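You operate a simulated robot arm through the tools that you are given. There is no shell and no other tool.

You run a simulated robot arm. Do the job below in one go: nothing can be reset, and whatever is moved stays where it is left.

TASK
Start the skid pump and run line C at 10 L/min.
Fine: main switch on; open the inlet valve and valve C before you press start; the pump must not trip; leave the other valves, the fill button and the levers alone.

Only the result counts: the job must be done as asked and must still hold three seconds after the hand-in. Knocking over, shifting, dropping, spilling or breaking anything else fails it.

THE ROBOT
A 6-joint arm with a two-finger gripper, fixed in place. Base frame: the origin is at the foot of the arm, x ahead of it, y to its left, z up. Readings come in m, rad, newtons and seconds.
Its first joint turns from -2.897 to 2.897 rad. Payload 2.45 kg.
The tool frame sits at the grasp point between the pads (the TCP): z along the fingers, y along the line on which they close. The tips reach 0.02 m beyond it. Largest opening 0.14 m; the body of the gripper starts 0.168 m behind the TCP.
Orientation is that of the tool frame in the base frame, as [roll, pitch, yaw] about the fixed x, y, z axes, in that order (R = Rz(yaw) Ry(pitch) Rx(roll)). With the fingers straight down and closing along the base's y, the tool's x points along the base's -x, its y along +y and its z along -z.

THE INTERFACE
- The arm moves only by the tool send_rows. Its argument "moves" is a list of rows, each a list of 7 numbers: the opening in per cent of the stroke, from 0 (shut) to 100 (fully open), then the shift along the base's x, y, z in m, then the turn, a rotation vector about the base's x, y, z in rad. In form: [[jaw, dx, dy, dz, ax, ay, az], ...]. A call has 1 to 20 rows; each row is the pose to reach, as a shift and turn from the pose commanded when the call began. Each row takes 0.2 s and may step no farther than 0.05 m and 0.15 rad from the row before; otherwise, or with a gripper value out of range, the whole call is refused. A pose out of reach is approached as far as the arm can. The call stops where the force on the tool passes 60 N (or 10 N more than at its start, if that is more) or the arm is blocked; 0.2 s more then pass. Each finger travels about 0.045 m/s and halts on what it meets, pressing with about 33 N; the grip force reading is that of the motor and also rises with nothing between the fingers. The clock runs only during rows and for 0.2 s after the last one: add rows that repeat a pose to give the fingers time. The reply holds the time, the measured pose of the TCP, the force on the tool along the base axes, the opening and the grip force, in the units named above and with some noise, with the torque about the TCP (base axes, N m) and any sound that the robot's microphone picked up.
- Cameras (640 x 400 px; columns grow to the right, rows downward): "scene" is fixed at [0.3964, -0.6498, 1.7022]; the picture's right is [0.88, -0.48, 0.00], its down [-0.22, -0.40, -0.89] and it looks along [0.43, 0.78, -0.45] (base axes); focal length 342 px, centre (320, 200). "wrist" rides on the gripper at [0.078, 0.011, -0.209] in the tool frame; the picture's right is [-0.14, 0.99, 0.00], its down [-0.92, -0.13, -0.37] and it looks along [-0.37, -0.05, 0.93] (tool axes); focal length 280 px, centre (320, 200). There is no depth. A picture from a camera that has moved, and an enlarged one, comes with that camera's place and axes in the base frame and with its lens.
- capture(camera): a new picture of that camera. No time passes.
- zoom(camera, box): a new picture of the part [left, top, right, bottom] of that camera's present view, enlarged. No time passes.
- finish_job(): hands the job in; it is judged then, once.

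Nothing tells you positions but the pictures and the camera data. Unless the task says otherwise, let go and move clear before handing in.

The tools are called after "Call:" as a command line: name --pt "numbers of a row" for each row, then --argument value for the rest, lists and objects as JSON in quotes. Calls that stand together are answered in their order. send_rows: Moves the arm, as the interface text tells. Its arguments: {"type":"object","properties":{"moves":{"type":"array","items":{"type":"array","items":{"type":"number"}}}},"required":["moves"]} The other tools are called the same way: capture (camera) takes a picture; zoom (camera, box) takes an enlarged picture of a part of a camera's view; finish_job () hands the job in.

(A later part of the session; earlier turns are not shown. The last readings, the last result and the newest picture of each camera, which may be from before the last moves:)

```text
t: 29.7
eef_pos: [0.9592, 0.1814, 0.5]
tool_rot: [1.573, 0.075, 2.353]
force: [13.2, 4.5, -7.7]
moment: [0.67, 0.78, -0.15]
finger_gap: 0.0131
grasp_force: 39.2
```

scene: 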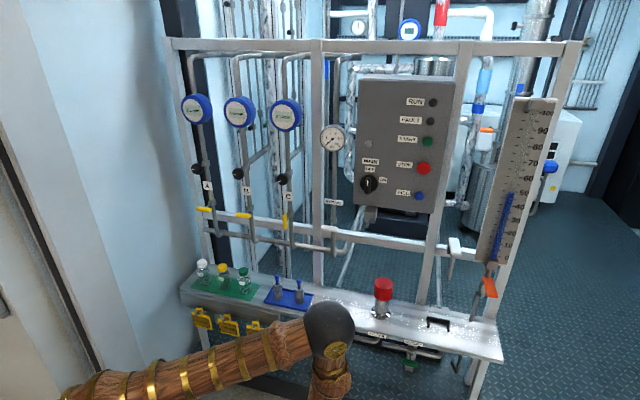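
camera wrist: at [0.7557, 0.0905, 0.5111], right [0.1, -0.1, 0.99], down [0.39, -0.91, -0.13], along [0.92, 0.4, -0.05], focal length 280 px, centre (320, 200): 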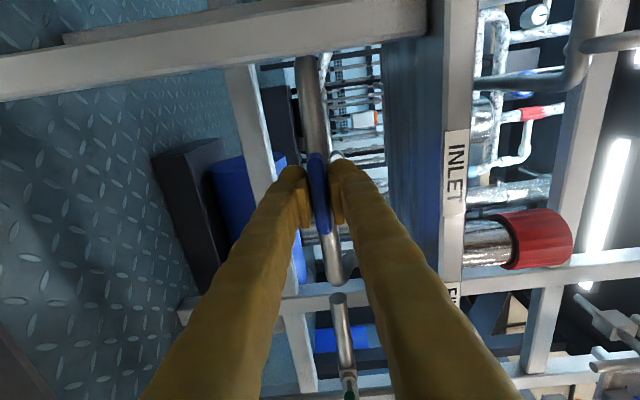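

About 1 N·m of resistance confirms the inlet valve is at its open stop. I'll untwist, release, and back off.

Call:
send_rows --pt "0 0 0 0 0.045 0.045 0" --pt "15 0 0 0 0.045 0.045 0" --pt "35 0 0 0 0.045 0.045 0" --pt "50 0 0 0 0.045 0.045 0" --pt "50 0 0 0 0.045 0.045 0" --pt "50 -0.02 -0.02 0 0.045 0.045 0" --pt "50 -0.045 -0.045 0 0.045 0.045 0" --pt "50 -0.075 -0.075 0 0.045 0.045 0" --pt "50 -0.105 -0.105 0 0.045 0.045 0" --pt "50 -0.13 -0.13 0 0.045 0.045 0" --pt "50 -0.13 -0.13 0 0.045 0.045 0"

Call:
capture --camera "wrist"

Call:
capture --camera "scene"

```text
t: 32.1
eef_pos: [0.8293, 0.0517, 0.4982]
tool_rot: [1.571, 0.009, 2.352]
force: [0.0, 0.5, -0.4]
moment: [0.0, -0.03, 0.0]
finger_gap: 0.0698
grasp_force: 0.1
```

```text
taken
camera wrist: at [0.6246, -0.0387, 0.5095], right [0.09, -0.09, 0.99], down [0.39, -0.91, -0.12], along [0.92, 0.4, -0.05], focal length 280 px, centre (320, 200)
```

wrist: 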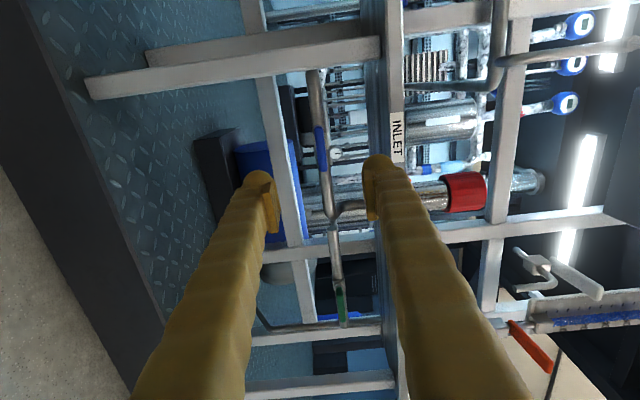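

```text
taken
```

scene: 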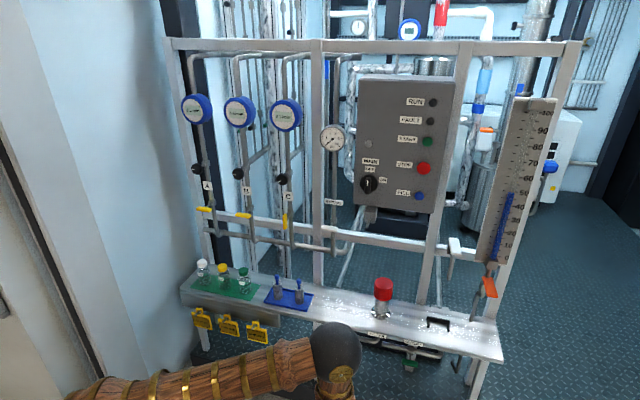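

Inlet and valve C both now lie along their pipes. Next is the main switch, at about (s 0.596, d ~0.88, z ~1.20): I'll rise in front of the skid while rolling the tool upright.

Call:
send_rows --pt "50 0.003 -0.0002 0.035 0.0555 0.0555 0" --pt "50 0.0061 -0.0004 0.07 0.1111 0.1111 0" --pt "50 0.0091 -0.0006 0.105 0.1666 0.1666 0" --pt "50 0.0122 -0.0008 0.14 0.2221 0.2221 0" --pt "50 0.0152 -0.0011 0.175 0.2777 0.2777 0" --pt "50 0.0182 -0.0013 0.21 0.3332 0.3332 0" --pt "50 0.0213 -0.0015 0.245 0.3887 0.3887 0" --pt "50 0.0243 -0.0017 0.28 0.4443 0.4443 0" --pt "50 0.0274 -0.0019 0.315 0.4998 0.4998 0" --pt "50 0.0304 -0.0021 0.35 0.5554 0.5554 0" --pt "50 0.0334 -0.0023 0.385 0.6109 0.6109 0" --pt "50 0.0365 -0.0025 0.42 0.6664 0.6664 0" --pt "50 0.0395 -0.0027 0.455 0.722 0.722 0" --pt "50 0.0426 -0.0029 0.49 0.7775 0.7775 0" --pt "50 0.0456 -0.0032 0.525 0.833 0.833 0" --pt "50 0.0486 -0.0034 0.56 0.8886 0.8886 0" --pt "50 0.0517 -0.0036 0.595 0.9441 0.9441 0" --pt "50 0.0547 -0.0038 0.63 0.9996 0.9996 0" --pt "50 0.0578 -0.004 0.665 1.0552 1.0552 0" --pt "50 0.0608 -0.0042 0.7 1.1107 1.1107 0"

Call:
capture --camera "wrist"

Call:
capture --camera "scene"

```text
t: 36.3
eef_pos: [0.8901, 0.0472, 1.2028]
tool_rot: [1.989, -1.562, 1.937]
force: [-1.1, -1.0, 0.8]
moment: [0.03, -0.02, 0.01]
finger_gap: 0.0701
grasp_force: 0.2
```

```text
taken
camera wrist: at [0.7491, -0.1059, 1.2817], right [0.7, -0.7, -0.13], down [-0.35, -0.18, -0.92], along [0.62, 0.69, -0.37], focal length 280 px, centre (320, 200)
```

wrist: 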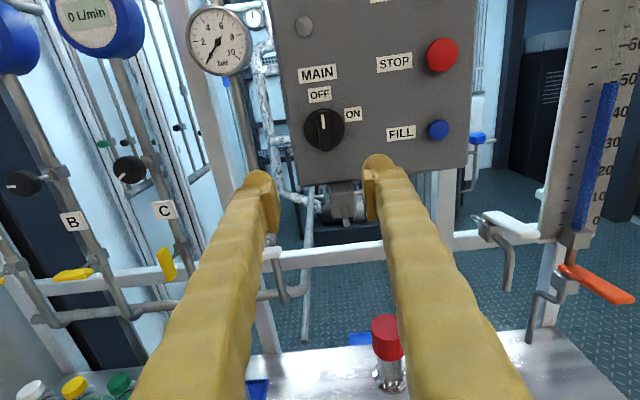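

```text
taken
```

scene: 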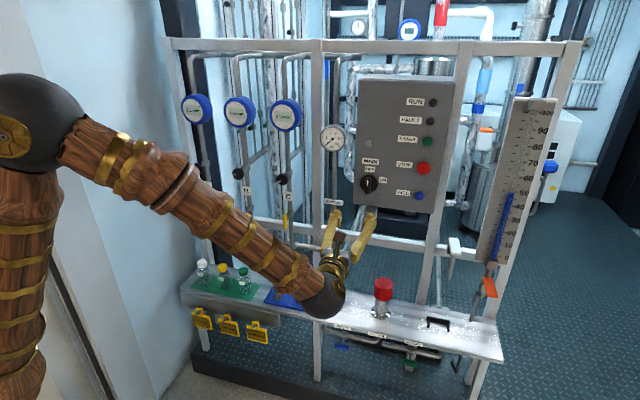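

The switch is in view with its pointer up at OFF. I'll zoom for precise pixels.

Call:
zoom --camera "wrist" --box '[270, 50, 390, 170]'

Call:
zoom --camera "wrist" --box '[280, 0, 480, 150]'

Call:
zoom --camera "scene" --box '[320, 140, 460, 280]'

```text
3.33 times, centred on (330, 110) of wrist
camera zoom: at [0.7491, -0.1059, 1.2817], right [0.7, -0.7, -0.13], down [-0.35, -0.18, -0.92], along [0.62, 0.69, -0.37], focal length 935 px, centre (287, 500)
```

zoom: 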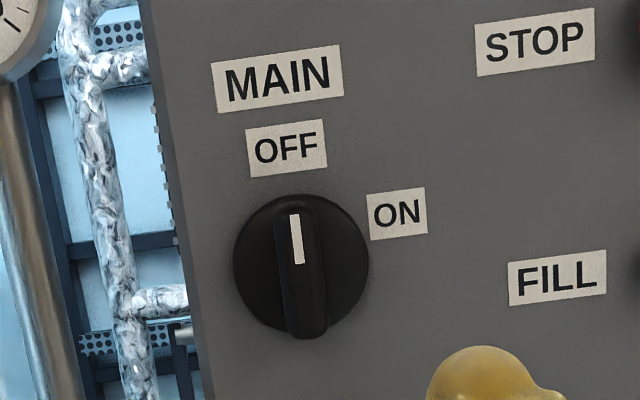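

```text
2.67 times, centred on (380, 75) of wrist
camera zoom: at [0.7491, -0.1059, 1.2817], right [0.7, -0.7, -0.13], down [-0.35, -0.18, -0.92], along [0.62, 0.69, -0.37], focal length 748 px, centre (160, 533)
```

zoom: 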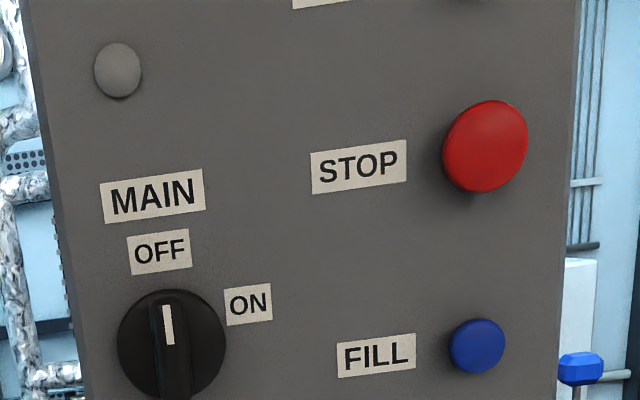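

```text
2.86 times, centred on (390, 210) of scene
camera zoom: at [0.3964, -0.6498, 1.7022], right [0.88, -0.48, 0.0], down [-0.22, -0.4, -0.89], along [0.43, 0.78, -0.45], focal length 976 px, centre (120, 171)
```

zoom: 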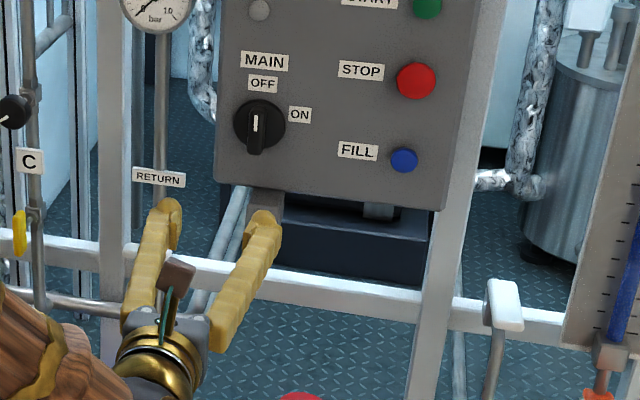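

The switch disc is ~62 mm across with a ~21 mm-wide handle, currently vertical (OFF). I'll move closer and use parallax to pin down its depth.

Call:
send_rows --pt "50 0.025 0.0222 0.006 0 0 0" --pt "50 0.05 0.0443 0.012 0 0 0" --pt "50 0.075 0.0665 0.017 0 0 0" --pt "50 0.075 0.0665 0.017 0 0 0"

Call:
zoom --camera "wrist" --box '[240, 80, 400, 200]'

Call:
zoom --camera "scene" --box '[320, 140, 460, 280]'

```text
t: 37.3
eef_pos: [0.9647, 0.116, 1.2182]
tool_rot: [1.954, -1.562, 1.973]
force: [-0.1, -0.1, -0.5]
moment: [-0.03, -0.03, 0.02]
finger_gap: 0.0698
grasp_force: 0.0
```

```text
3.33 times, centred on (320, 140) of wrist
camera zoom: at [0.8238, -0.0378, 1.2982], right [0.7, -0.7, -0.13], down [-0.35, -0.18, -0.92], along [0.62, 0.69, -0.37], focal length 935 px, centre (320, 400)
```

zoom: 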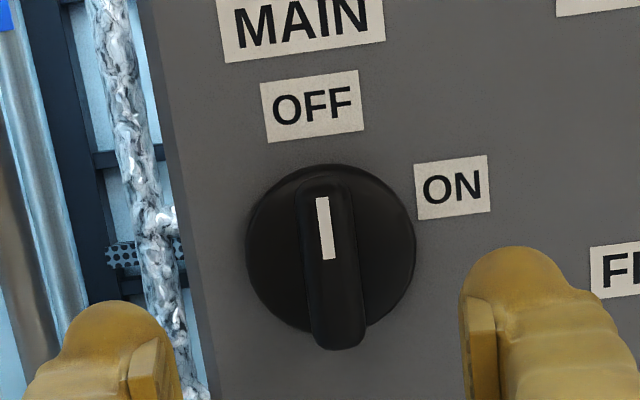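

```text
2.86 times, centred on (390, 210) of scene
camera zoom: at [0.3964, -0.6498, 1.7022], right [0.88, -0.48, 0.0], down [-0.22, -0.4, -0.89], along [0.43, 0.78, -0.45], focal length 976 px, centre (120, 171)
```

zoom: 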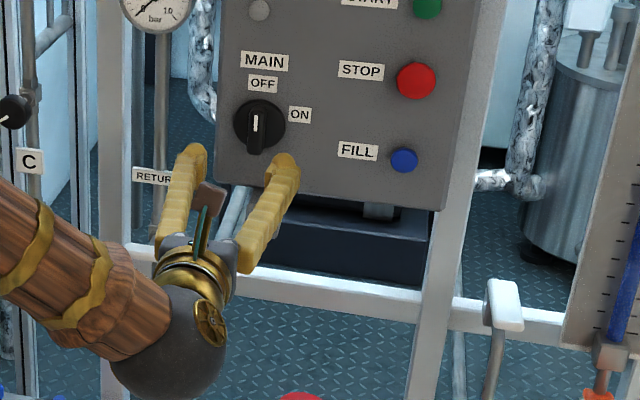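

Depth by parallax: disc face d≈0.89, handle front ≈0.865, centre (s 0.603, z 1.222). I'll advance to d≈0.857 with the fingers either side of the handle and check.

Call:
send_rows --pt "50 0.023 0.0215 0.001 0 0 0" --pt "50 0.046 0.043 0.002 0 0 0" --pt "50 0.0676 0.064 0.003 0 0 0" --pt "50 0.0676 0.064 0.003 0 0 0"

Call:
zoom --camera "wrist" --box '[240, 100, 400, 220]'

Call:
zoom --camera "scene" --box '[320, 140, 420, 240]'

```text
t: 38.3
eef_pos: [1.0326, 0.1781, 1.222]
tool_rot: [1.928, -1.562, 1.997]
force: [-0.6, 0.2, -0.8]
moment: [0.02, 0.02, 0.03]
finger_gap: 0.07
grasp_force: 0.1
```

```text
3.33 times, centred on (320, 160) of wrist
camera zoom: at [0.8911, 0.0246, 1.3013], right [0.7, -0.7, -0.13], down [-0.35, -0.18, -0.92], along [0.62, 0.69, -0.37], focal length 935 px, centre (320, 333)
```

zoom: 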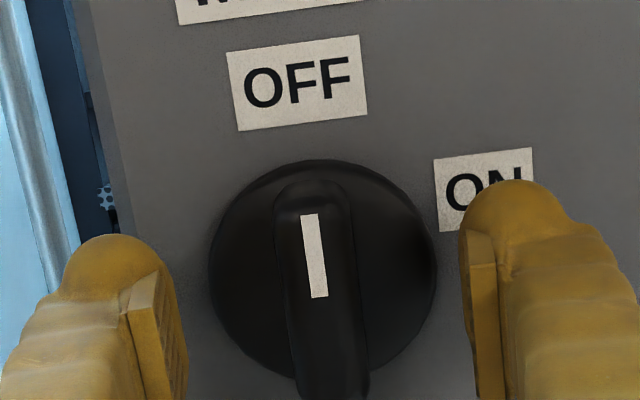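

```text
4.00 times, centred on (370, 190) of scene
camera zoom: at [0.3964, -0.6498, 1.7022], right [0.88, -0.48, 0.0], down [-0.22, -0.4, -0.89], along [0.43, 0.78, -0.45], focal length 1367 px, centre (120, 240)
```

zoom: 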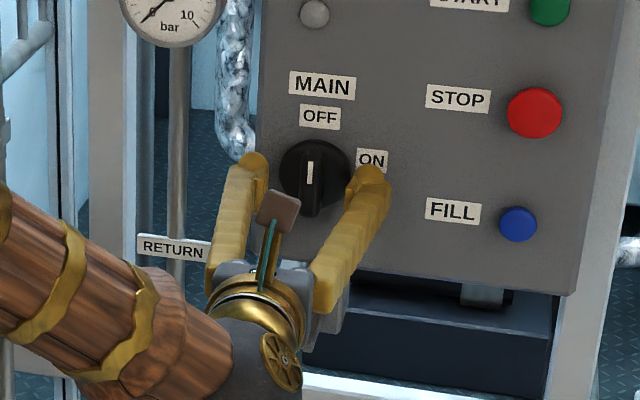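

The fingers straddle the handle with the tips just short of the disc face. Closing on the switch handle now.

Call:
send_rows --pt "50 0.0007 0.0021 0.001 0 0 0" --pt "30 0.0007 0.0021 0.001 0 0 0" --pt "15 0.0007 0.0021 0.001 0 0 0" --pt "0 0.0007 0.0021 0.001 0 0 0" --pt "0 0.0007 0.0021 0.001 0 0 0"

Call:
zoom --camera "wrist" --box '[240, 100, 400, 220]'

```text
t: 39.5
eef_pos: [1.0333, 0.1786, 1.223]
tool_rot: [1.929, -1.562, 1.998]
force: [24.3, -9.4, 1.9]
moment: [0.06, 0.11, -0.23]
finger_gap: 0.0183
grasp_force: 26.5
```

```text
3.33 times, centred on (320, 160) of wrist
camera zoom: at [0.8924, 0.0258, 1.302], right [0.7, -0.7, -0.13], down [-0.35, -0.18, -0.92], along [0.62, 0.69, -0.37], focal length 935 px, centre (320, 333)
```

zoom: 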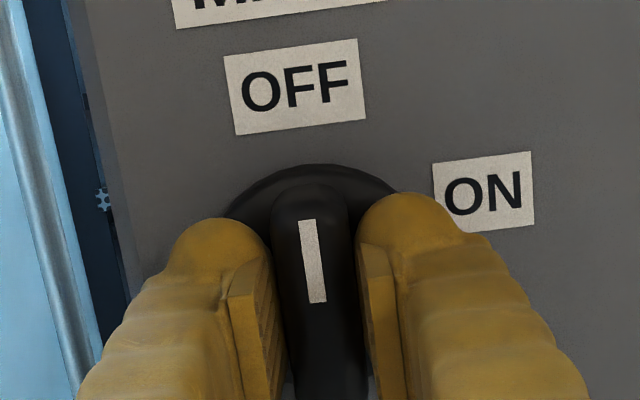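

Gripped (18 mm). I'll turn clockwise toward ON in steps, easing the lateral force.

Call:
send_rows --pt "0 0.0005 -0.0005 0 0 0 0" --pt "0 0.0005 -0.0005 0 0.07 0.07 0" --pt "0 0.0005 -0.0005 0 0.141 0.141 0" --pt "0 0.0005 -0.0005 0 0.2 0.2 0" --pt "0 0.0005 -0.0005 0 0.2 0.2 0"

Call:
zoom --camera "wrist" --box '[240, 100, 400, 220]'

```text
t: 40.7
eef_pos: [1.0341, 0.179, 1.2237]
tool_rot: [-1.578, -1.298, -0.775]
force: [4.5, -17.0, 13.1]
moment: [0.11, -0.1, -0.16]
finger_gap: 0.0179
grasp_force: 43.3
```

```text
3.33 times, centred on (320, 160) of wrist
camera zoom: at [0.9082, 0.0099, 1.2957], right [0.65, -0.65, -0.4], down [-0.53, 0.0, -0.85], along [0.55, 0.76, -0.34], focal length 935 px, centre (320, 333)
```

zoom: 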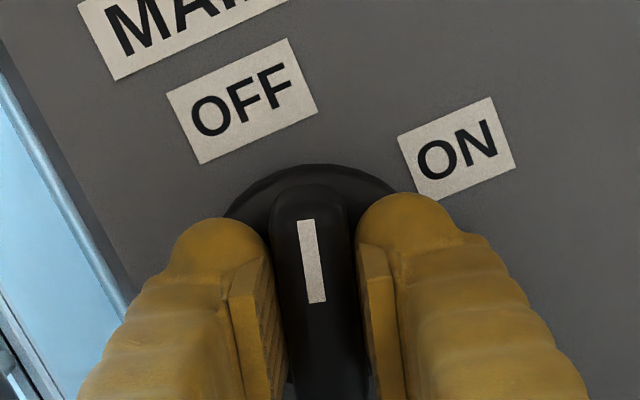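

The handle follows the gripper. Continuing clockwise.

Call:
send_rows --pt "0 0.0003 -0.0003 0.0003 0.1 0.1 0" --pt "0 0.0003 -0.0003 0.0003 0.2 0.2 0" --pt "0 0.0003 -0.0003 0.0003 0.3 0.3 0" --pt "0 0.0003 -0.0003 0.0003 0.4 0.4 0" --pt "0 0.0003 -0.0003 0.0003 0.5 0.5 0" --pt "0 0.0003 -0.0003 0.0003 0.5 0.5 0"

Call:
capture --camera "wrist"

```text
t: 42.1
eef_pos: [1.0338, 0.1775, 1.2222]
tool_rot: [-1.57, -0.588, -0.782]
force: [-17.5, -20.1, 22.7]
moment: [0.13, -0.15, -0.03]
finger_gap: 0.018
grasp_force: 43.5
```

```text
taken
camera wrist: at [0.9366, -0.0183, 1.2571], right [0.31, -0.31, -0.9], down [-0.85, 0.33, -0.4], along [0.42, 0.89, -0.16], focal length 280 px, centre (320, 200)
```

wrist: 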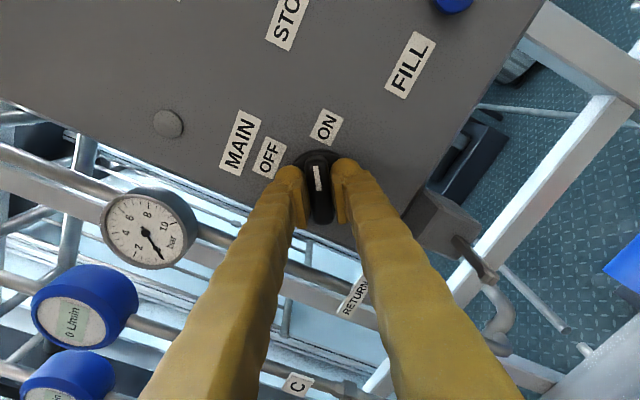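

Over halfway to ON. I'll finish the remaining ~0.6 rad with a small relief.

Call:
send_rows --pt "0 -0.0003 -0.0003 0.0004 0.1 0.1 0" --pt "0 -0.0003 -0.0003 0.0004 0.2 0.2 0" --pt "0 -0.0003 -0.0003 0.0004 0.3 0.3 0" --pt "0 -0.0003 -0.0003 0.0004 0.4 0.4 0" --pt "0 -0.0003 -0.0003 0.0004 0.416 0.416 0" --pt "0 -0.0003 -0.0003 0.0004 0.416 0.416 0"

Call:
capture --camera "wrist"

Call:
zoom --camera "scene" --box '[320, 60, 460, 240]'

```text
t: 43.5
eef_pos: [1.0341, 0.1791, 1.2226]
tool_rot: [-1.571, -0.001, -0.784]
force: [18.5, 11.5, 14.5]
moment: [0.09, -0.09, -0.08]
finger_gap: 0.0181
grasp_force: 43.6
```

```text
taken
camera wrist: at [0.9417, -0.0234, 1.2116], right [-0.1, 0.1, -0.99], down [-0.91, 0.39, 0.13], along [0.4, 0.92, 0.05], focal length 280 px, centre (320, 200)
```

wrist: 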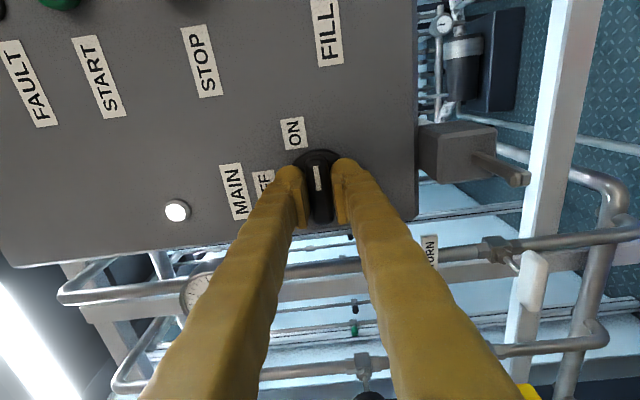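

```text
2.22 times, centred on (390, 150) of scene
camera zoom: at [0.3964, -0.6498, 1.7022], right [0.88, -0.48, 0.0], down [-0.22, -0.4, -0.89], along [0.43, 0.78, -0.45], focal length 759 px, centre (164, 311)
```

zoom: 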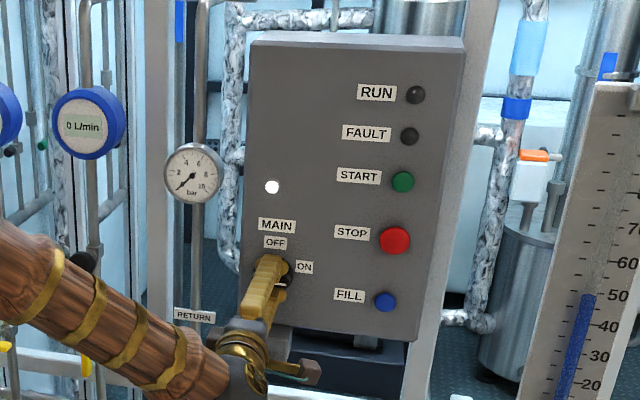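

The white power lamp is lit, so MAIN is ON. I'll nudge to the stop, release, and back off.

Call:
send_rows --pt "0 0 0 0 0.02 0.02 0" --pt "0 0 0 0 0 0 0" --pt "20 0 0 0 0 0 0" --pt "40 0 0 0 0 0 0" --pt "45 0 0 0 0 0 0" --pt "45 -0.02 -0.02 0 0 0 0" --pt "45 -0.045 -0.045 0 0 0 0" --pt "45 -0.075 -0.075 0 0 0 0" --pt "45 -0.105 -0.105 0 0 0 0" --pt "45 -0.105 -0.105 0 0 0 0"

Call:
capture --camera "wrist"

Call:
zoom --camera "scene" --box '[320, 60, 460, 240]'

```text
t: 45.7
eef_pos: [0.9276, 0.0727, 1.2215]
tool_rot: [-1.57, -0.002, -0.782]
force: [0.2, 1.0, 0.1]
moment: [0.04, -0.02, 0.02]
finger_gap: 0.063
grasp_force: 0.1
```

```text
taken
camera wrist: at [0.8351, -0.1294, 1.2119], right [-0.1, 0.1, -0.99], down [-0.91, 0.39, 0.13], along [0.4, 0.92, 0.05], focal length 280 px, centre (320, 200)
```

wrist: 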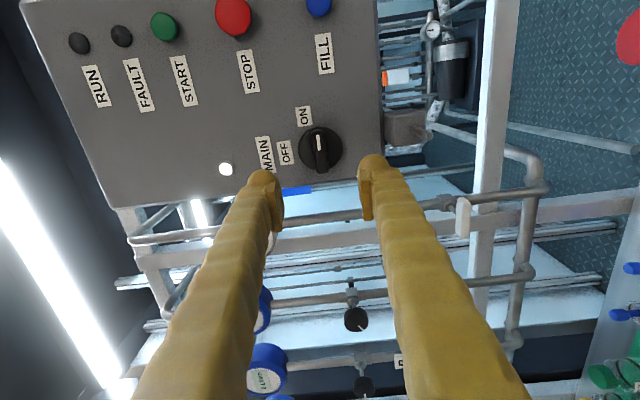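

```text
2.22 times, centred on (390, 150) of scene
camera zoom: at [0.3964, -0.6498, 1.7022], right [0.88, -0.48, 0.0], down [-0.22, -0.4, -0.89], along [0.43, 0.78, -0.45], focal length 759 px, centre (164, 311)
```

zoom: 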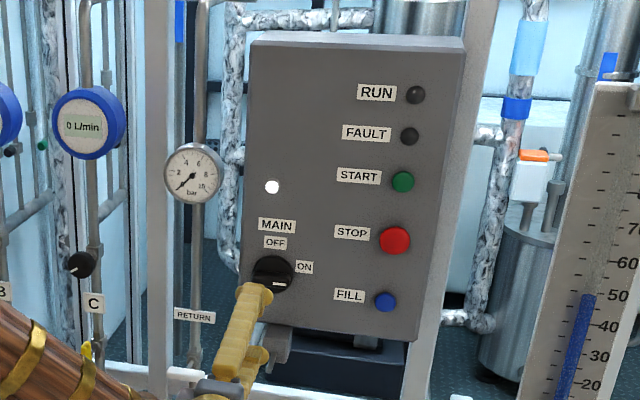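

MAIN is ON and the lamp stays lit. Before starting, I'll take close-ups of the C knob, valve C and the inlet to confirm their state.

Call:
zoom --camera "scene" --box '[255, 150, 315, 230]'

Call:
zoom --camera "scene" --box '[180, 90, 320, 210]'

Call:
zoom --camera "scene" --box '[300, 300, 420, 390]'

Call:
zoom --camera "wrist" --box '[60, 0, 360, 180]'

```text
5.00 times, centred on (285, 190) of scene
camera zoom: at [0.3964, -0.6498, 1.7022], right [0.88, -0.48, 0.0], down [-0.22, -0.4, -0.89], along [0.43, 0.78, -0.45], focal length 1708 px, centre (495, 250)
```

zoom: 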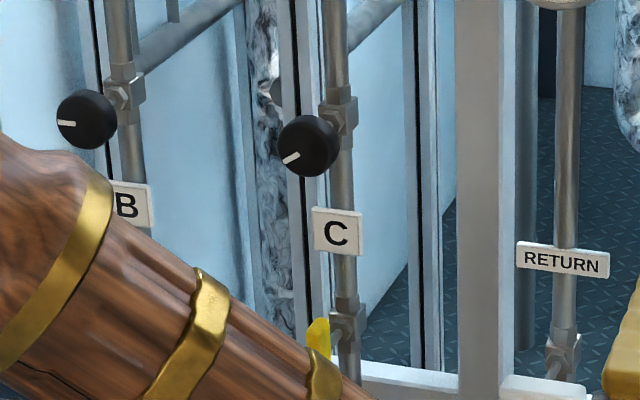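

```text
3.33 times, centred on (250, 150) of scene
camera zoom: at [0.3964, -0.6498, 1.7022], right [0.88, -0.48, 0.0], down [-0.22, -0.4, -0.89], along [0.43, 0.78, -0.45], focal length 1139 px, centre (553, 367)
```

zoom: 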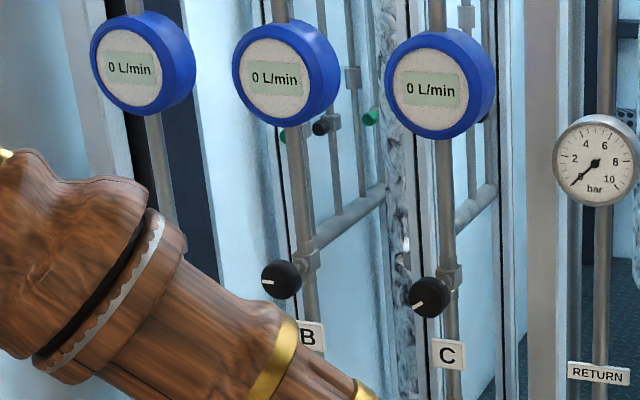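

```text
4.44 times, centred on (360, 345) of scene
camera zoom: at [0.3964, -0.6498, 1.7022], right [0.88, -0.48, 0.0], down [-0.22, -0.4, -0.89], along [0.43, 0.78, -0.45], focal length 1518 px, centre (142, -444)
```

zoom: 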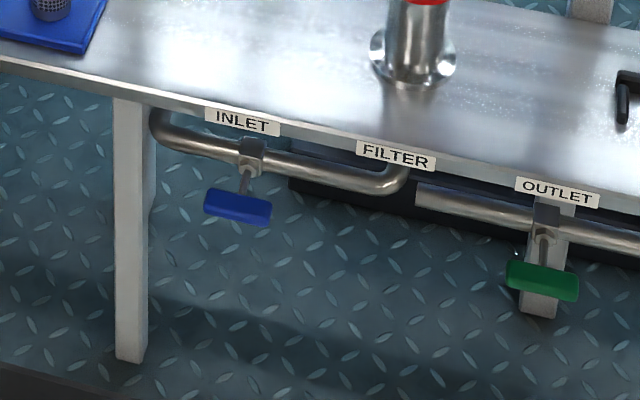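

```text
2.13 times, centred on (210, 90) of wrist
camera zoom: at [0.8351, -0.1294, 1.2119], right [-0.1, 0.1, -0.99], down [-0.91, 0.39, 0.13], along [0.4, 0.92, 0.05], focal length 598 px, centre (555, 435)
```

zoom: 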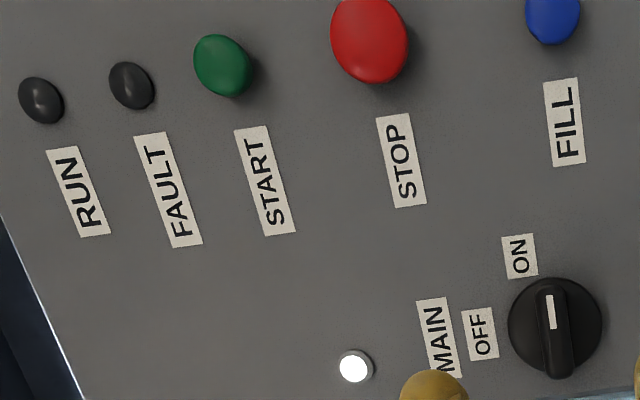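

Everything is ready: inlet open, valve C open, outlet untouched, MAIN on. The START button is at about (s 0.772, d ~0.87, z 1.383). I'll close the fingers, roll back upright, and move in front of it.

Call:
send_rows --pt "30 0.0142 -0.0074 0.0147 -0.101 -0.101 0" --pt "10 0.0284 -0.0148 0.0294 -0.2019 -0.2019 0" --pt "0 0.0426 -0.0222 0.044 -0.3029 -0.3029 0" --pt "0 0.0568 -0.0296 0.0587 -0.4039 -0.4039 0" --pt "0 0.071 -0.037 0.0734 -0.5049 -0.5049 0" --pt "0 0.0853 -0.0443 0.0881 -0.6058 -0.6058 0" --pt "0 0.0995 -0.0517 0.1028 -0.7068 -0.7068 0" --pt "0 0.1137 -0.0591 0.1175 -0.8078 -0.8078 0" --pt "0 0.1279 -0.0665 0.1321 -0.9087 -0.9087 0" --pt "0 0.1421 -0.0739 0.1468 -1.0097 -1.0097 0" --pt "0 0.1563 -0.0813 0.1615 -1.1107 -1.1107 0" --pt "0 0.1563 -0.0813 0.1615 -1.1107 -1.1107 0"

Call:
capture --camera "wrist"

Call:
capture --camera "scene"

```text
t: 48.3
eef_pos: [1.0865, -0.0073, 1.3859]
tool_rot: [2.481, -1.566, 1.444]
force: [-0.2, 0.1, 0.1]
moment: [0.02, 0.01, -0.01]
finger_gap: 0.0001
grasp_force: 29.0
```

```text
taken
camera wrist: at [0.9451, -0.161, 1.4638], right [0.7, -0.7, -0.14], down [-0.35, -0.17, -0.92], along [0.62, 0.69, -0.37], focal length 280 px, centre (320, 200)
```

wrist: 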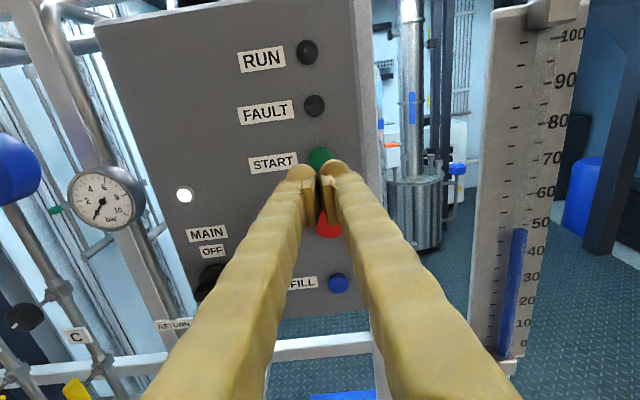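

```text
taken
```

scene: 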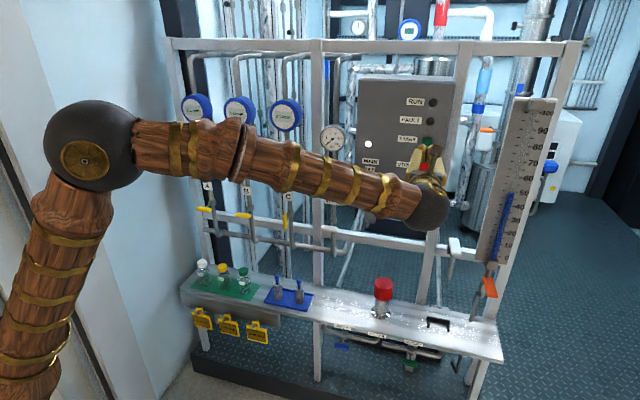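

The closed fingertips are just in front of START. I'll zoom to check alignment.

Call:
zoom --camera "wrist" --box '[260, 110, 380, 200]'

Call:
zoom --camera "scene" --box '[370, 90, 460, 180]'

```text
4.44 times, centred on (320, 155) of wrist
camera zoom: at [0.9451, -0.161, 1.4638], right [0.7, -0.7, -0.14], down [-0.35, -0.17, -0.92], along [0.62, 0.69, -0.37], focal length 1246 px, centre (320, 400)
```

zoom: 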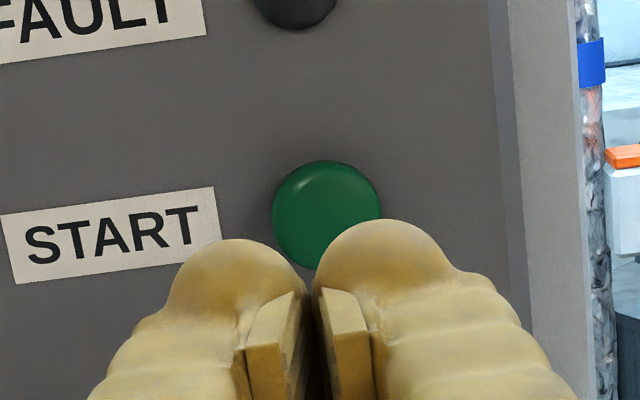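

```text
4.44 times, centred on (415, 135) of scene
camera zoom: at [0.3964, -0.6498, 1.7022], right [0.88, -0.48, 0.0], down [-0.22, -0.4, -0.89], along [0.43, 0.78, -0.45], focal length 1518 px, centre (-102, 489)
```

zoom: 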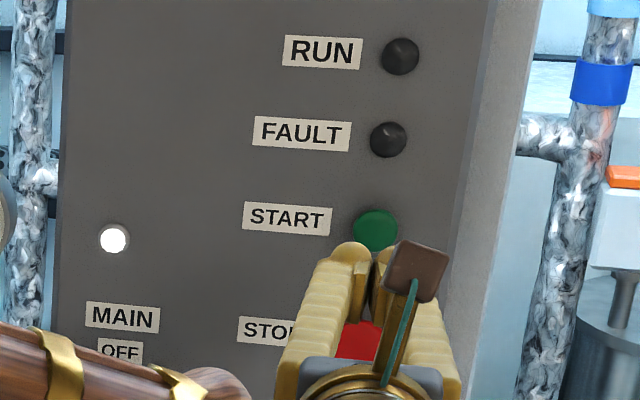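

Aligned within a few mm. I'll advance to just before contact.

Call:
send_rows --pt "0 0.018 0.018 0.002 0 0 0" --pt "0 0.036 0.036 0.003 0 0 0" --pt "0 0.05 0.05 0.003 0 0 0" --pt "0 0.054 0.054 0.003 0 0 0"

Call:
zoom --camera "wrist" --box '[260, 110, 380, 200]'

Call:
zoom --camera "scene" --box '[370, 90, 460, 180]'

```text
t: 49.3
eef_pos: [1.1391, 0.0476, 1.3871]
tool_rot: [2.847, -1.567, 1.083]
force: [0.9, -0.4, 1.0]
moment: [-0.01, 0.02, 0.02]
finger_gap: 0.0001
grasp_force: 29.4
```

```text
4.44 times, centred on (320, 155) of wrist
camera zoom: at [0.9988, -0.1072, 1.4666], right [0.7, -0.7, -0.14], down [-0.35, -0.17, -0.92], along [0.62, 0.69, -0.37], focal length 1246 px, centre (320, 400)
```

zoom: 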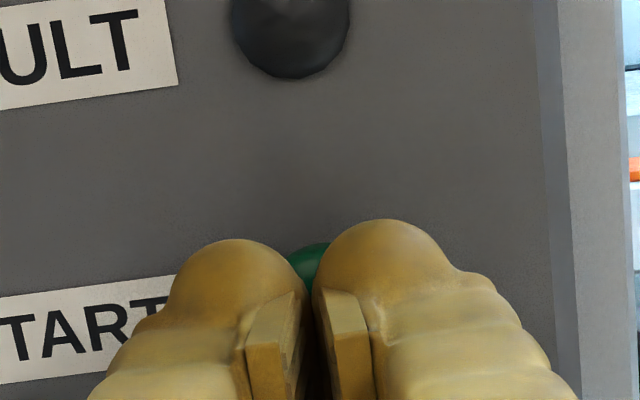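

```text
4.44 times, centred on (415, 135) of scene
camera zoom: at [0.3964, -0.6498, 1.7022], right [0.88, -0.48, 0.0], down [-0.22, -0.4, -0.89], along [0.43, 0.78, -0.45], focal length 1518 px, centre (-102, 489)
```

zoom: 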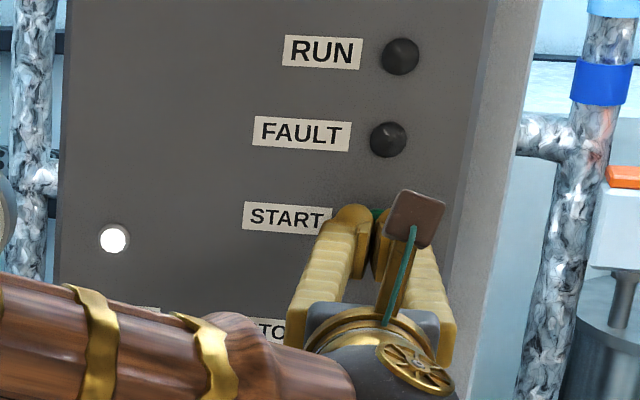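

Now pressing START in small steps.

Call:
send_rows --pt "0 0.003 0.003 0 0 0 0" --pt "0 0.006 0.006 0 0 0 0" --pt "0 0.009 0.009 0 0 0 0"

Call:
zoom --camera "scene" --box '[260, 80, 460, 220]'

```text
t: 50.1
eef_pos: [1.1492, 0.0552, 1.3879]
tool_rot: [2.712, -1.568, 1.215]
force: [0.4, -0.9, 0.1]
moment: [-0.01, -0.01, -0.03]
finger_gap: 0.0001
grasp_force: 29.4
```

```text
2.86 times, centred on (360, 150) of scene
camera zoom: at [0.3964, -0.6498, 1.7022], right [0.88, -0.48, 0.0], down [-0.22, -0.4, -0.89], along [0.43, 0.78, -0.45], focal length 976 px, centre (206, 343)
```

zoom: 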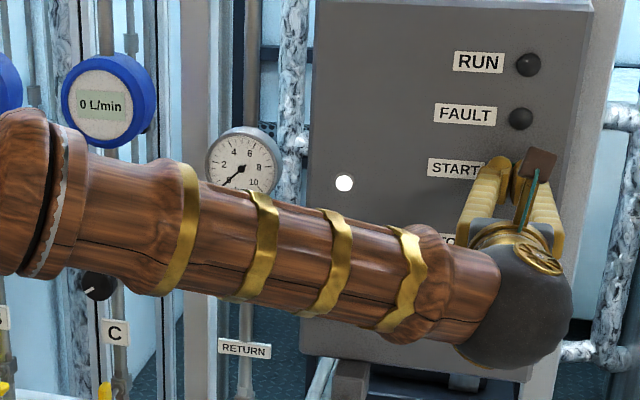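

No contact yet (force about zero). I'll keep advancing in small steps toward START.

Call:
send_rows --pt "0 0.003 0.003 0 0 0 0" --pt "0 0.006 0.006 0 0 0 0" --pt "0 0.008 0.008 0 0 0 0"

Call:
zoom --camera "scene" --box '[260, 80, 460, 220]'

Call:
zoom --camera "wrist" --box '[220, 60, 420, 210]'

```text
t: 50.9
eef_pos: [1.1565, 0.0628, 1.3877]
tool_rot: [2.716, -1.566, 1.213]
force: [-2.3, -1.2, 0.3]
moment: [0.06, -0.06, -0.01]
finger_gap: 0.0058
grasp_force: 28.9
heard: click
```

```text
2.86 times, centred on (360, 150) of scene
camera zoom: at [0.3964, -0.6498, 1.7022], right [0.88, -0.48, 0.0], down [-0.22, -0.4, -0.89], along [0.43, 0.78, -0.45], focal length 976 px, centre (206, 343)
```

zoom: 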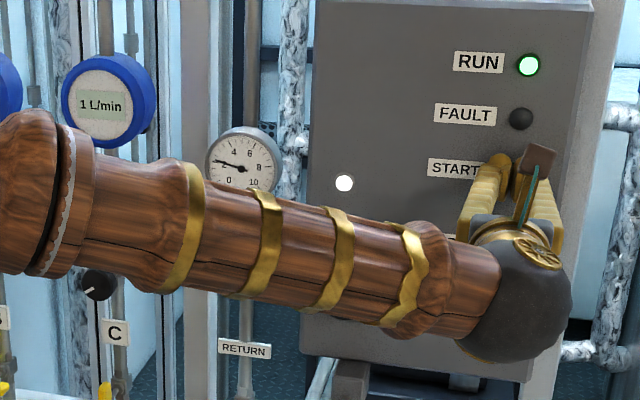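

```text
2.67 times, centred on (320, 135) of wrist
camera zoom: at [1.0155, -0.0907, 1.4664], right [0.7, -0.7, -0.14], down [-0.35, -0.17, -0.92], along [0.62, 0.69, -0.37], focal length 748 px, centre (320, 373)
```

zoom: 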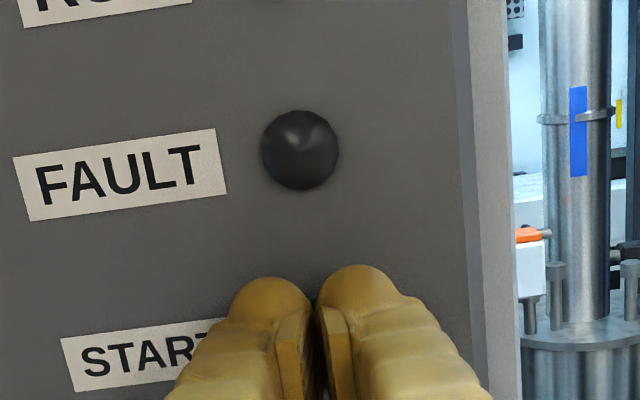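

START clicked: the RUN lamp is green and line C is beginning to flow (1 L/min, pressure rising). I'll retreat and traverse straight to the C knob to regulate it.

Call:
send_rows --pt "0 -0.033 -0.033 0 0 0 0" --pt "10 -0.066 -0.066 0 0 0 0" --pt "30 -0.099 -0.099 0 0 0 0" --pt "50 -0.1302 -0.0678 -0.0173 0 0 0" --pt "60 -0.1615 -0.0365 -0.0346 0 0 0" --pt "60 -0.1927 -0.0053 -0.052 0 0 0" --pt "60 -0.224 0.026 -0.0693 0 0 0" --pt "60 -0.2552 0.0572 -0.0866 0 0 0" --pt "60 -0.2865 0.0885 -0.1039 0 0 0" --pt "60 -0.3177 0.1197 -0.1212 0 0 0" --pt "60 -0.349 0.151 -0.1386 0 0 0" --pt "60 -0.3802 0.1822 -0.1559 0 0 0" --pt "60 -0.4115 0.2135 -0.1732 0 0 0" --pt "60 -0.4427 0.2447 -0.1905 0 0 0"

Call:
capture --camera "wrist"

Call:
zoom --camera "scene" --box '[160, 70, 360, 210]'

Call:
zoom --camera "scene" --box '[310, 80, 460, 220]'

```text
t: 53.9
eef_pos: [0.7141, 0.3086, 1.1968]
tool_rot: [2.658, -1.565, 1.271]
force: [-0.6, -1.2, 0.2]
moment: [-0.01, -0.02, 0.03]
finger_gap: 0.0841
grasp_force: 0.3
```

```text
taken
camera wrist: at [0.5738, 0.1548, 1.2754], right [0.7, -0.7, -0.14], down [-0.35, -0.17, -0.92], along [0.62, 0.69, -0.37], focal length 280 px, centre (320, 200)
```

wrist: 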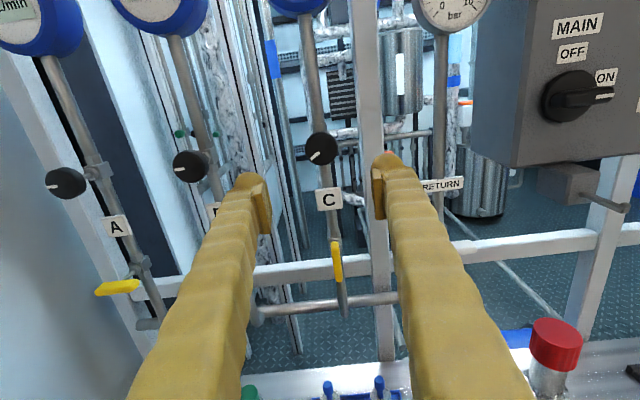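

```text
2.86 times, centred on (260, 140) of scene
camera zoom: at [0.3964, -0.6498, 1.7022], right [0.88, -0.48, 0.0], down [-0.22, -0.4, -0.89], along [0.43, 0.78, -0.45], focal length 976 px, centre (491, 371)
```

zoom: 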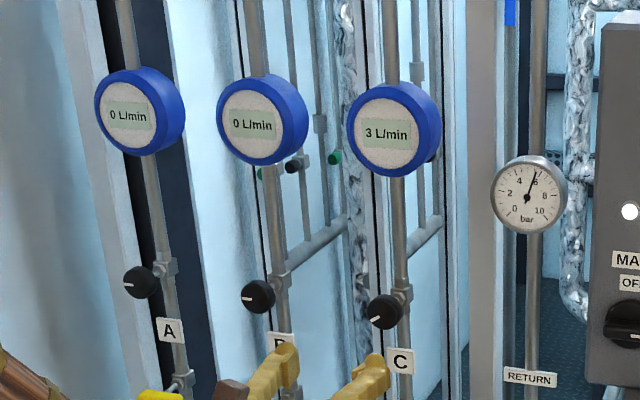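

```text
2.86 times, centred on (385, 150) of scene
camera zoom: at [0.3964, -0.6498, 1.7022], right [0.88, -0.48, 0.0], down [-0.22, -0.4, -0.89], along [0.43, 0.78, -0.45], focal length 976 px, centre (134, 343)
```

zoom: 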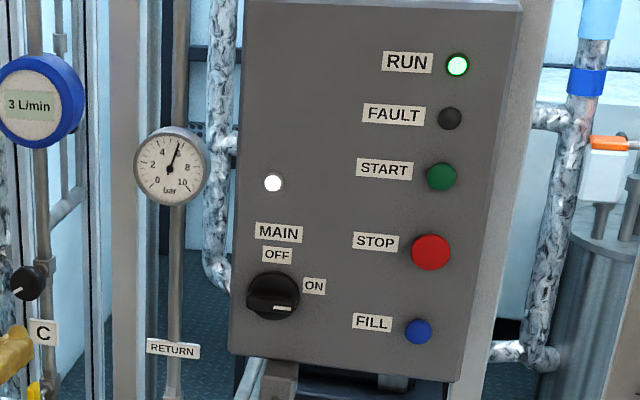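

Running steadily with no fault: line C at 3 L/min and about 5.7 bar, so the knob needs opening. I'll zoom on the knob and approach it.

Call:
zoom --camera "wrist" --box '[270, 100, 390, 190]'

```text
4.44 times, centred on (330, 145) of wrist
camera zoom: at [0.5738, 0.1548, 1.2754], right [0.7, -0.7, -0.14], down [-0.35, -0.17, -0.92], along [0.62, 0.69, -0.37], focal length 1246 px, centre (276, 444)
```

zoom: 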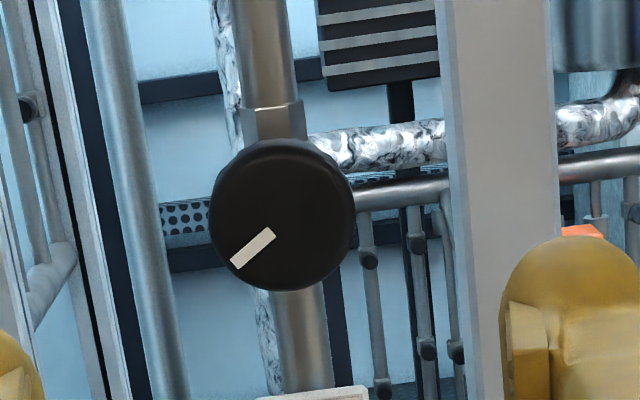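

The knob pointer is ~34° below 9 o'clock. I'll advance with the fingers either side of the knob (about 42 mm diameter, s 0.2885, z 1.200).

Call:
send_rows --pt "60 0.0311 0.0302 0.001 0 0 0" --pt "60 0.0622 0.0603 0.002 0 0 0" --pt "60 0.0933 0.0905 0.003 0 0 0"

Call:
zoom --camera "wrist" --box '[230, 100, 410, 235]'

Call:
zoom --camera "scene" --box '[240, 70, 440, 210]'

```text
t: 54.7
eef_pos: [0.8095, 0.3998, 1.2009]
tool_rot: [2.631, -1.568, 1.297]
force: [0.3, -0.3, -0.4]
moment: [0.02, 0.04, 0.0]
finger_gap: 0.084
grasp_force: 0.0
```

```text
2.96 times, centred on (320, 168) of wrist
camera zoom: at [0.6688, 0.2457, 1.2802], right [0.7, -0.7, -0.14], down [-0.35, -0.17, -0.92], along [0.62, 0.69, -0.37], focal length 831 px, centre (320, 296)
```

zoom: 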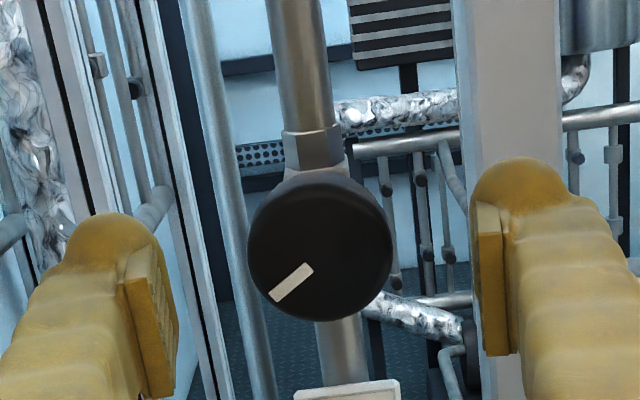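

```text
2.86 times, centred on (340, 140) of scene
camera zoom: at [0.3964, -0.6498, 1.7022], right [0.88, -0.48, 0.0], down [-0.22, -0.4, -0.89], along [0.43, 0.78, -0.45], focal length 976 px, centre (263, 371)
```

zoom: 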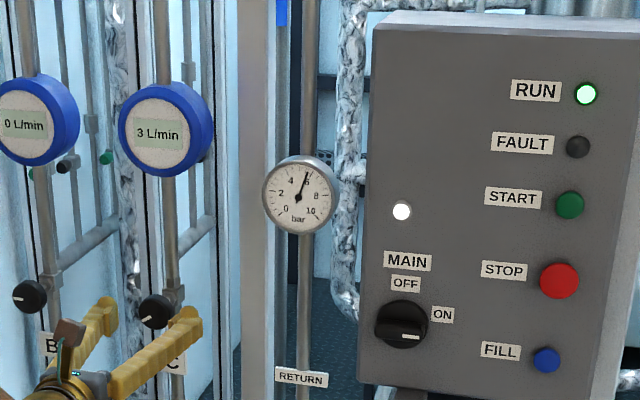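

Aligned. I'll advance ~18 mm more and close on the knob.

Call:
send_rows --pt "60 0.006 0.0067 -0.0005 0 0 0" --pt "50 0.012 0.0134 -0.001 0 0 0" --pt "35 0.012 0.0134 -0.001 0 0 0" --pt "15 0.012 0.0134 -0.001 0 0 0" --pt "0 0.012 0.0134 -0.001 0 0 0" --pt "0 0.012 0.0134 -0.001 0 0 0"

Call:
capture --camera "wrist"

Call:
zoom --camera "scene" --box '[240, 70, 440, 210]'

```text
t: 56.1
eef_pos: [0.8207, 0.4125, 1.1968]
tool_rot: [2.914, -1.568, 1.009]
force: [20.5, -10.7, 0.4]
moment: [0.0, 0.04, -0.18]
finger_gap: 0.0426
grasp_force: 39.5
```

```text
taken
camera wrist: at [0.6803, 0.2579, 1.2777], right [0.7, -0.7, -0.14], down [-0.35, -0.17, -0.92], along [0.62, 0.69, -0.37], focal length 280 px, centre (320, 200)
```

wrist: 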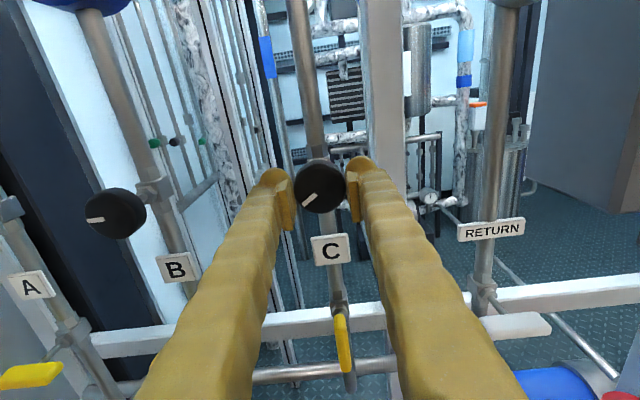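

```text
2.86 times, centred on (340, 140) of scene
camera zoom: at [0.3964, -0.6498, 1.7022], right [0.88, -0.48, 0.0], down [-0.22, -0.4, -0.89], along [0.43, 0.78, -0.45], focal length 976 px, centre (263, 371)
```

zoom: 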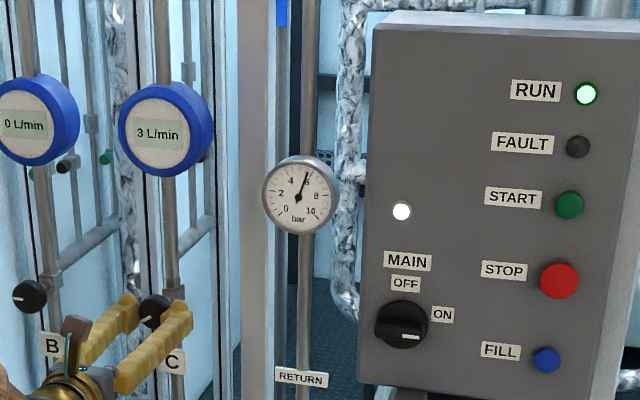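

The knob is gripped (42.6 mm). I'll turn it counter-clockwise ~0.3 rad and read the flow.

Call:
send_rows --pt "0 0.0004 -0.0004 0 -0.07 -0.07 0" --pt "0 0.0004 -0.0004 0 -0.141 -0.141 0" --pt "0 0.0004 -0.0004 0 -0.2121 -0.2121 0" --pt "0 0.0004 -0.0004 0 -0.2121 -0.2121 0"

Call:
capture --camera "wrist"

Call:
zoom --camera "scene" --box '[240, 70, 440, 210]'

```text
t: 57.3
eef_pos: [0.8214, 0.4112, 1.1989]
tool_rot: [1.579, -1.269, 2.345]
force: [12.8, 5.7, -2.9]
moment: [0.05, 0.01, -0.04]
finger_gap: 0.0428
grasp_force: 45.0
stopped in row 4: the force on the tool passed its limit at 60 N (the readings are from after the stop); the commanded pose is now the measured one
```

```text
taken
camera wrist: at [0.6629, 0.2738, 1.2775], right [0.7, -0.7, 0.16], down [-0.16, -0.37, -0.92], along [0.7, 0.61, -0.37], focal length 280 px, centre (320, 200)
```

wrist: 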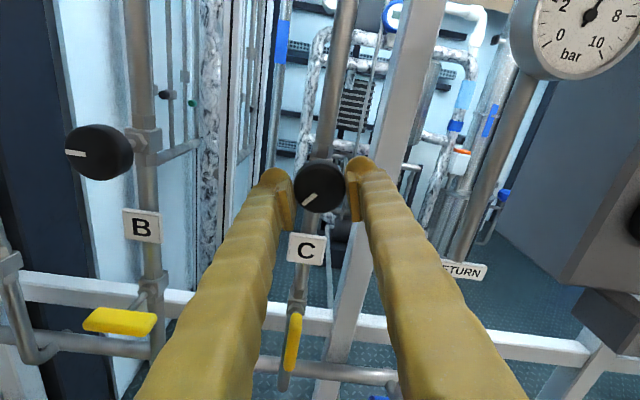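

```text
2.86 times, centred on (340, 140) of scene
camera zoom: at [0.3964, -0.6498, 1.7022], right [0.88, -0.48, 0.0], down [-0.22, -0.4, -0.89], along [0.43, 0.78, -0.45], focal length 976 px, centre (263, 371)
```

zoom: 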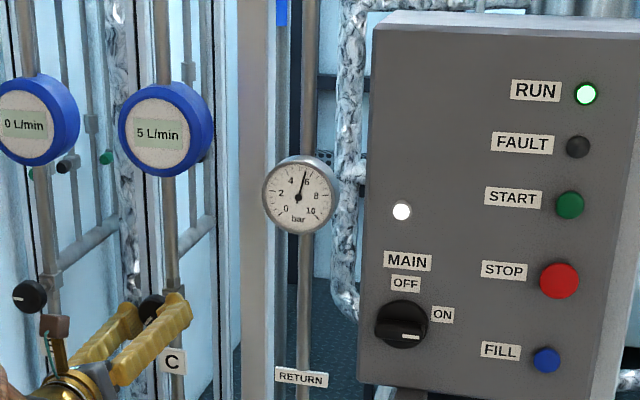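

Counter-clockwise opens it: flow is now 5 L/min. A side-force limit tripped the move, so I'll go on in smaller increments.

Call:
send_rows --pt "0 0 0 0 -0.05 -0.05 0" --pt "0 0 0 0 -0.1 -0.1 0" --pt "0 0 0 0 -0.1 -0.1 0"

Call:
zoom --camera "wrist" --box '[240, 120, 400, 240]'

Call:
zoom --camera "scene" --box '[240, 70, 440, 210]'

```text
t: 58.1
eef_pos: [0.8206, 0.4112, 1.1984]
tool_rot: [1.576, -1.128, 2.35]
force: [26.5, 4.6, 0.2]
moment: [-0.03, 0.1, -0.15]
finger_gap: 0.0425
grasp_force: 45.1
```

```text
3.33 times, centred on (320, 180) of wrist
camera zoom: at [0.6552, 0.2814, 1.2748], right [0.67, -0.68, 0.3], down [-0.07, -0.46, -0.89], along [0.74, 0.58, -0.35], focal length 935 px, centre (320, 267)
```

zoom: 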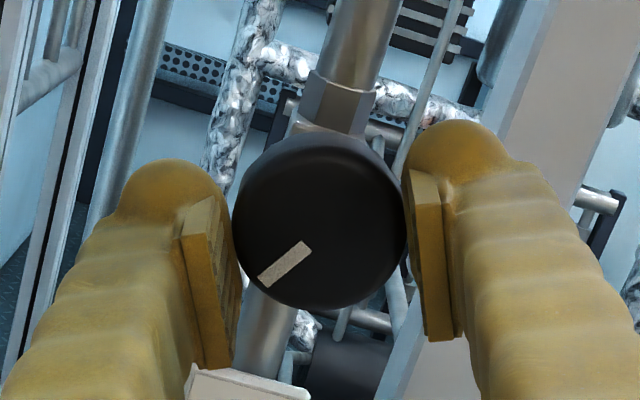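

```text
2.86 times, centred on (340, 140) of scene
camera zoom: at [0.3964, -0.6498, 1.7022], right [0.88, -0.48, 0.0], down [-0.22, -0.4, -0.89], along [0.43, 0.78, -0.45], focal length 976 px, centre (263, 371)
```

zoom: 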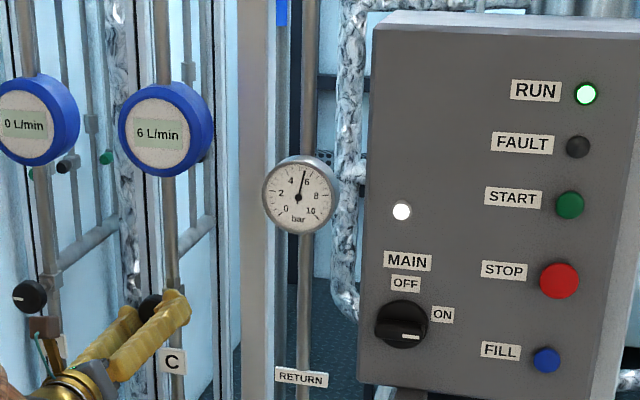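

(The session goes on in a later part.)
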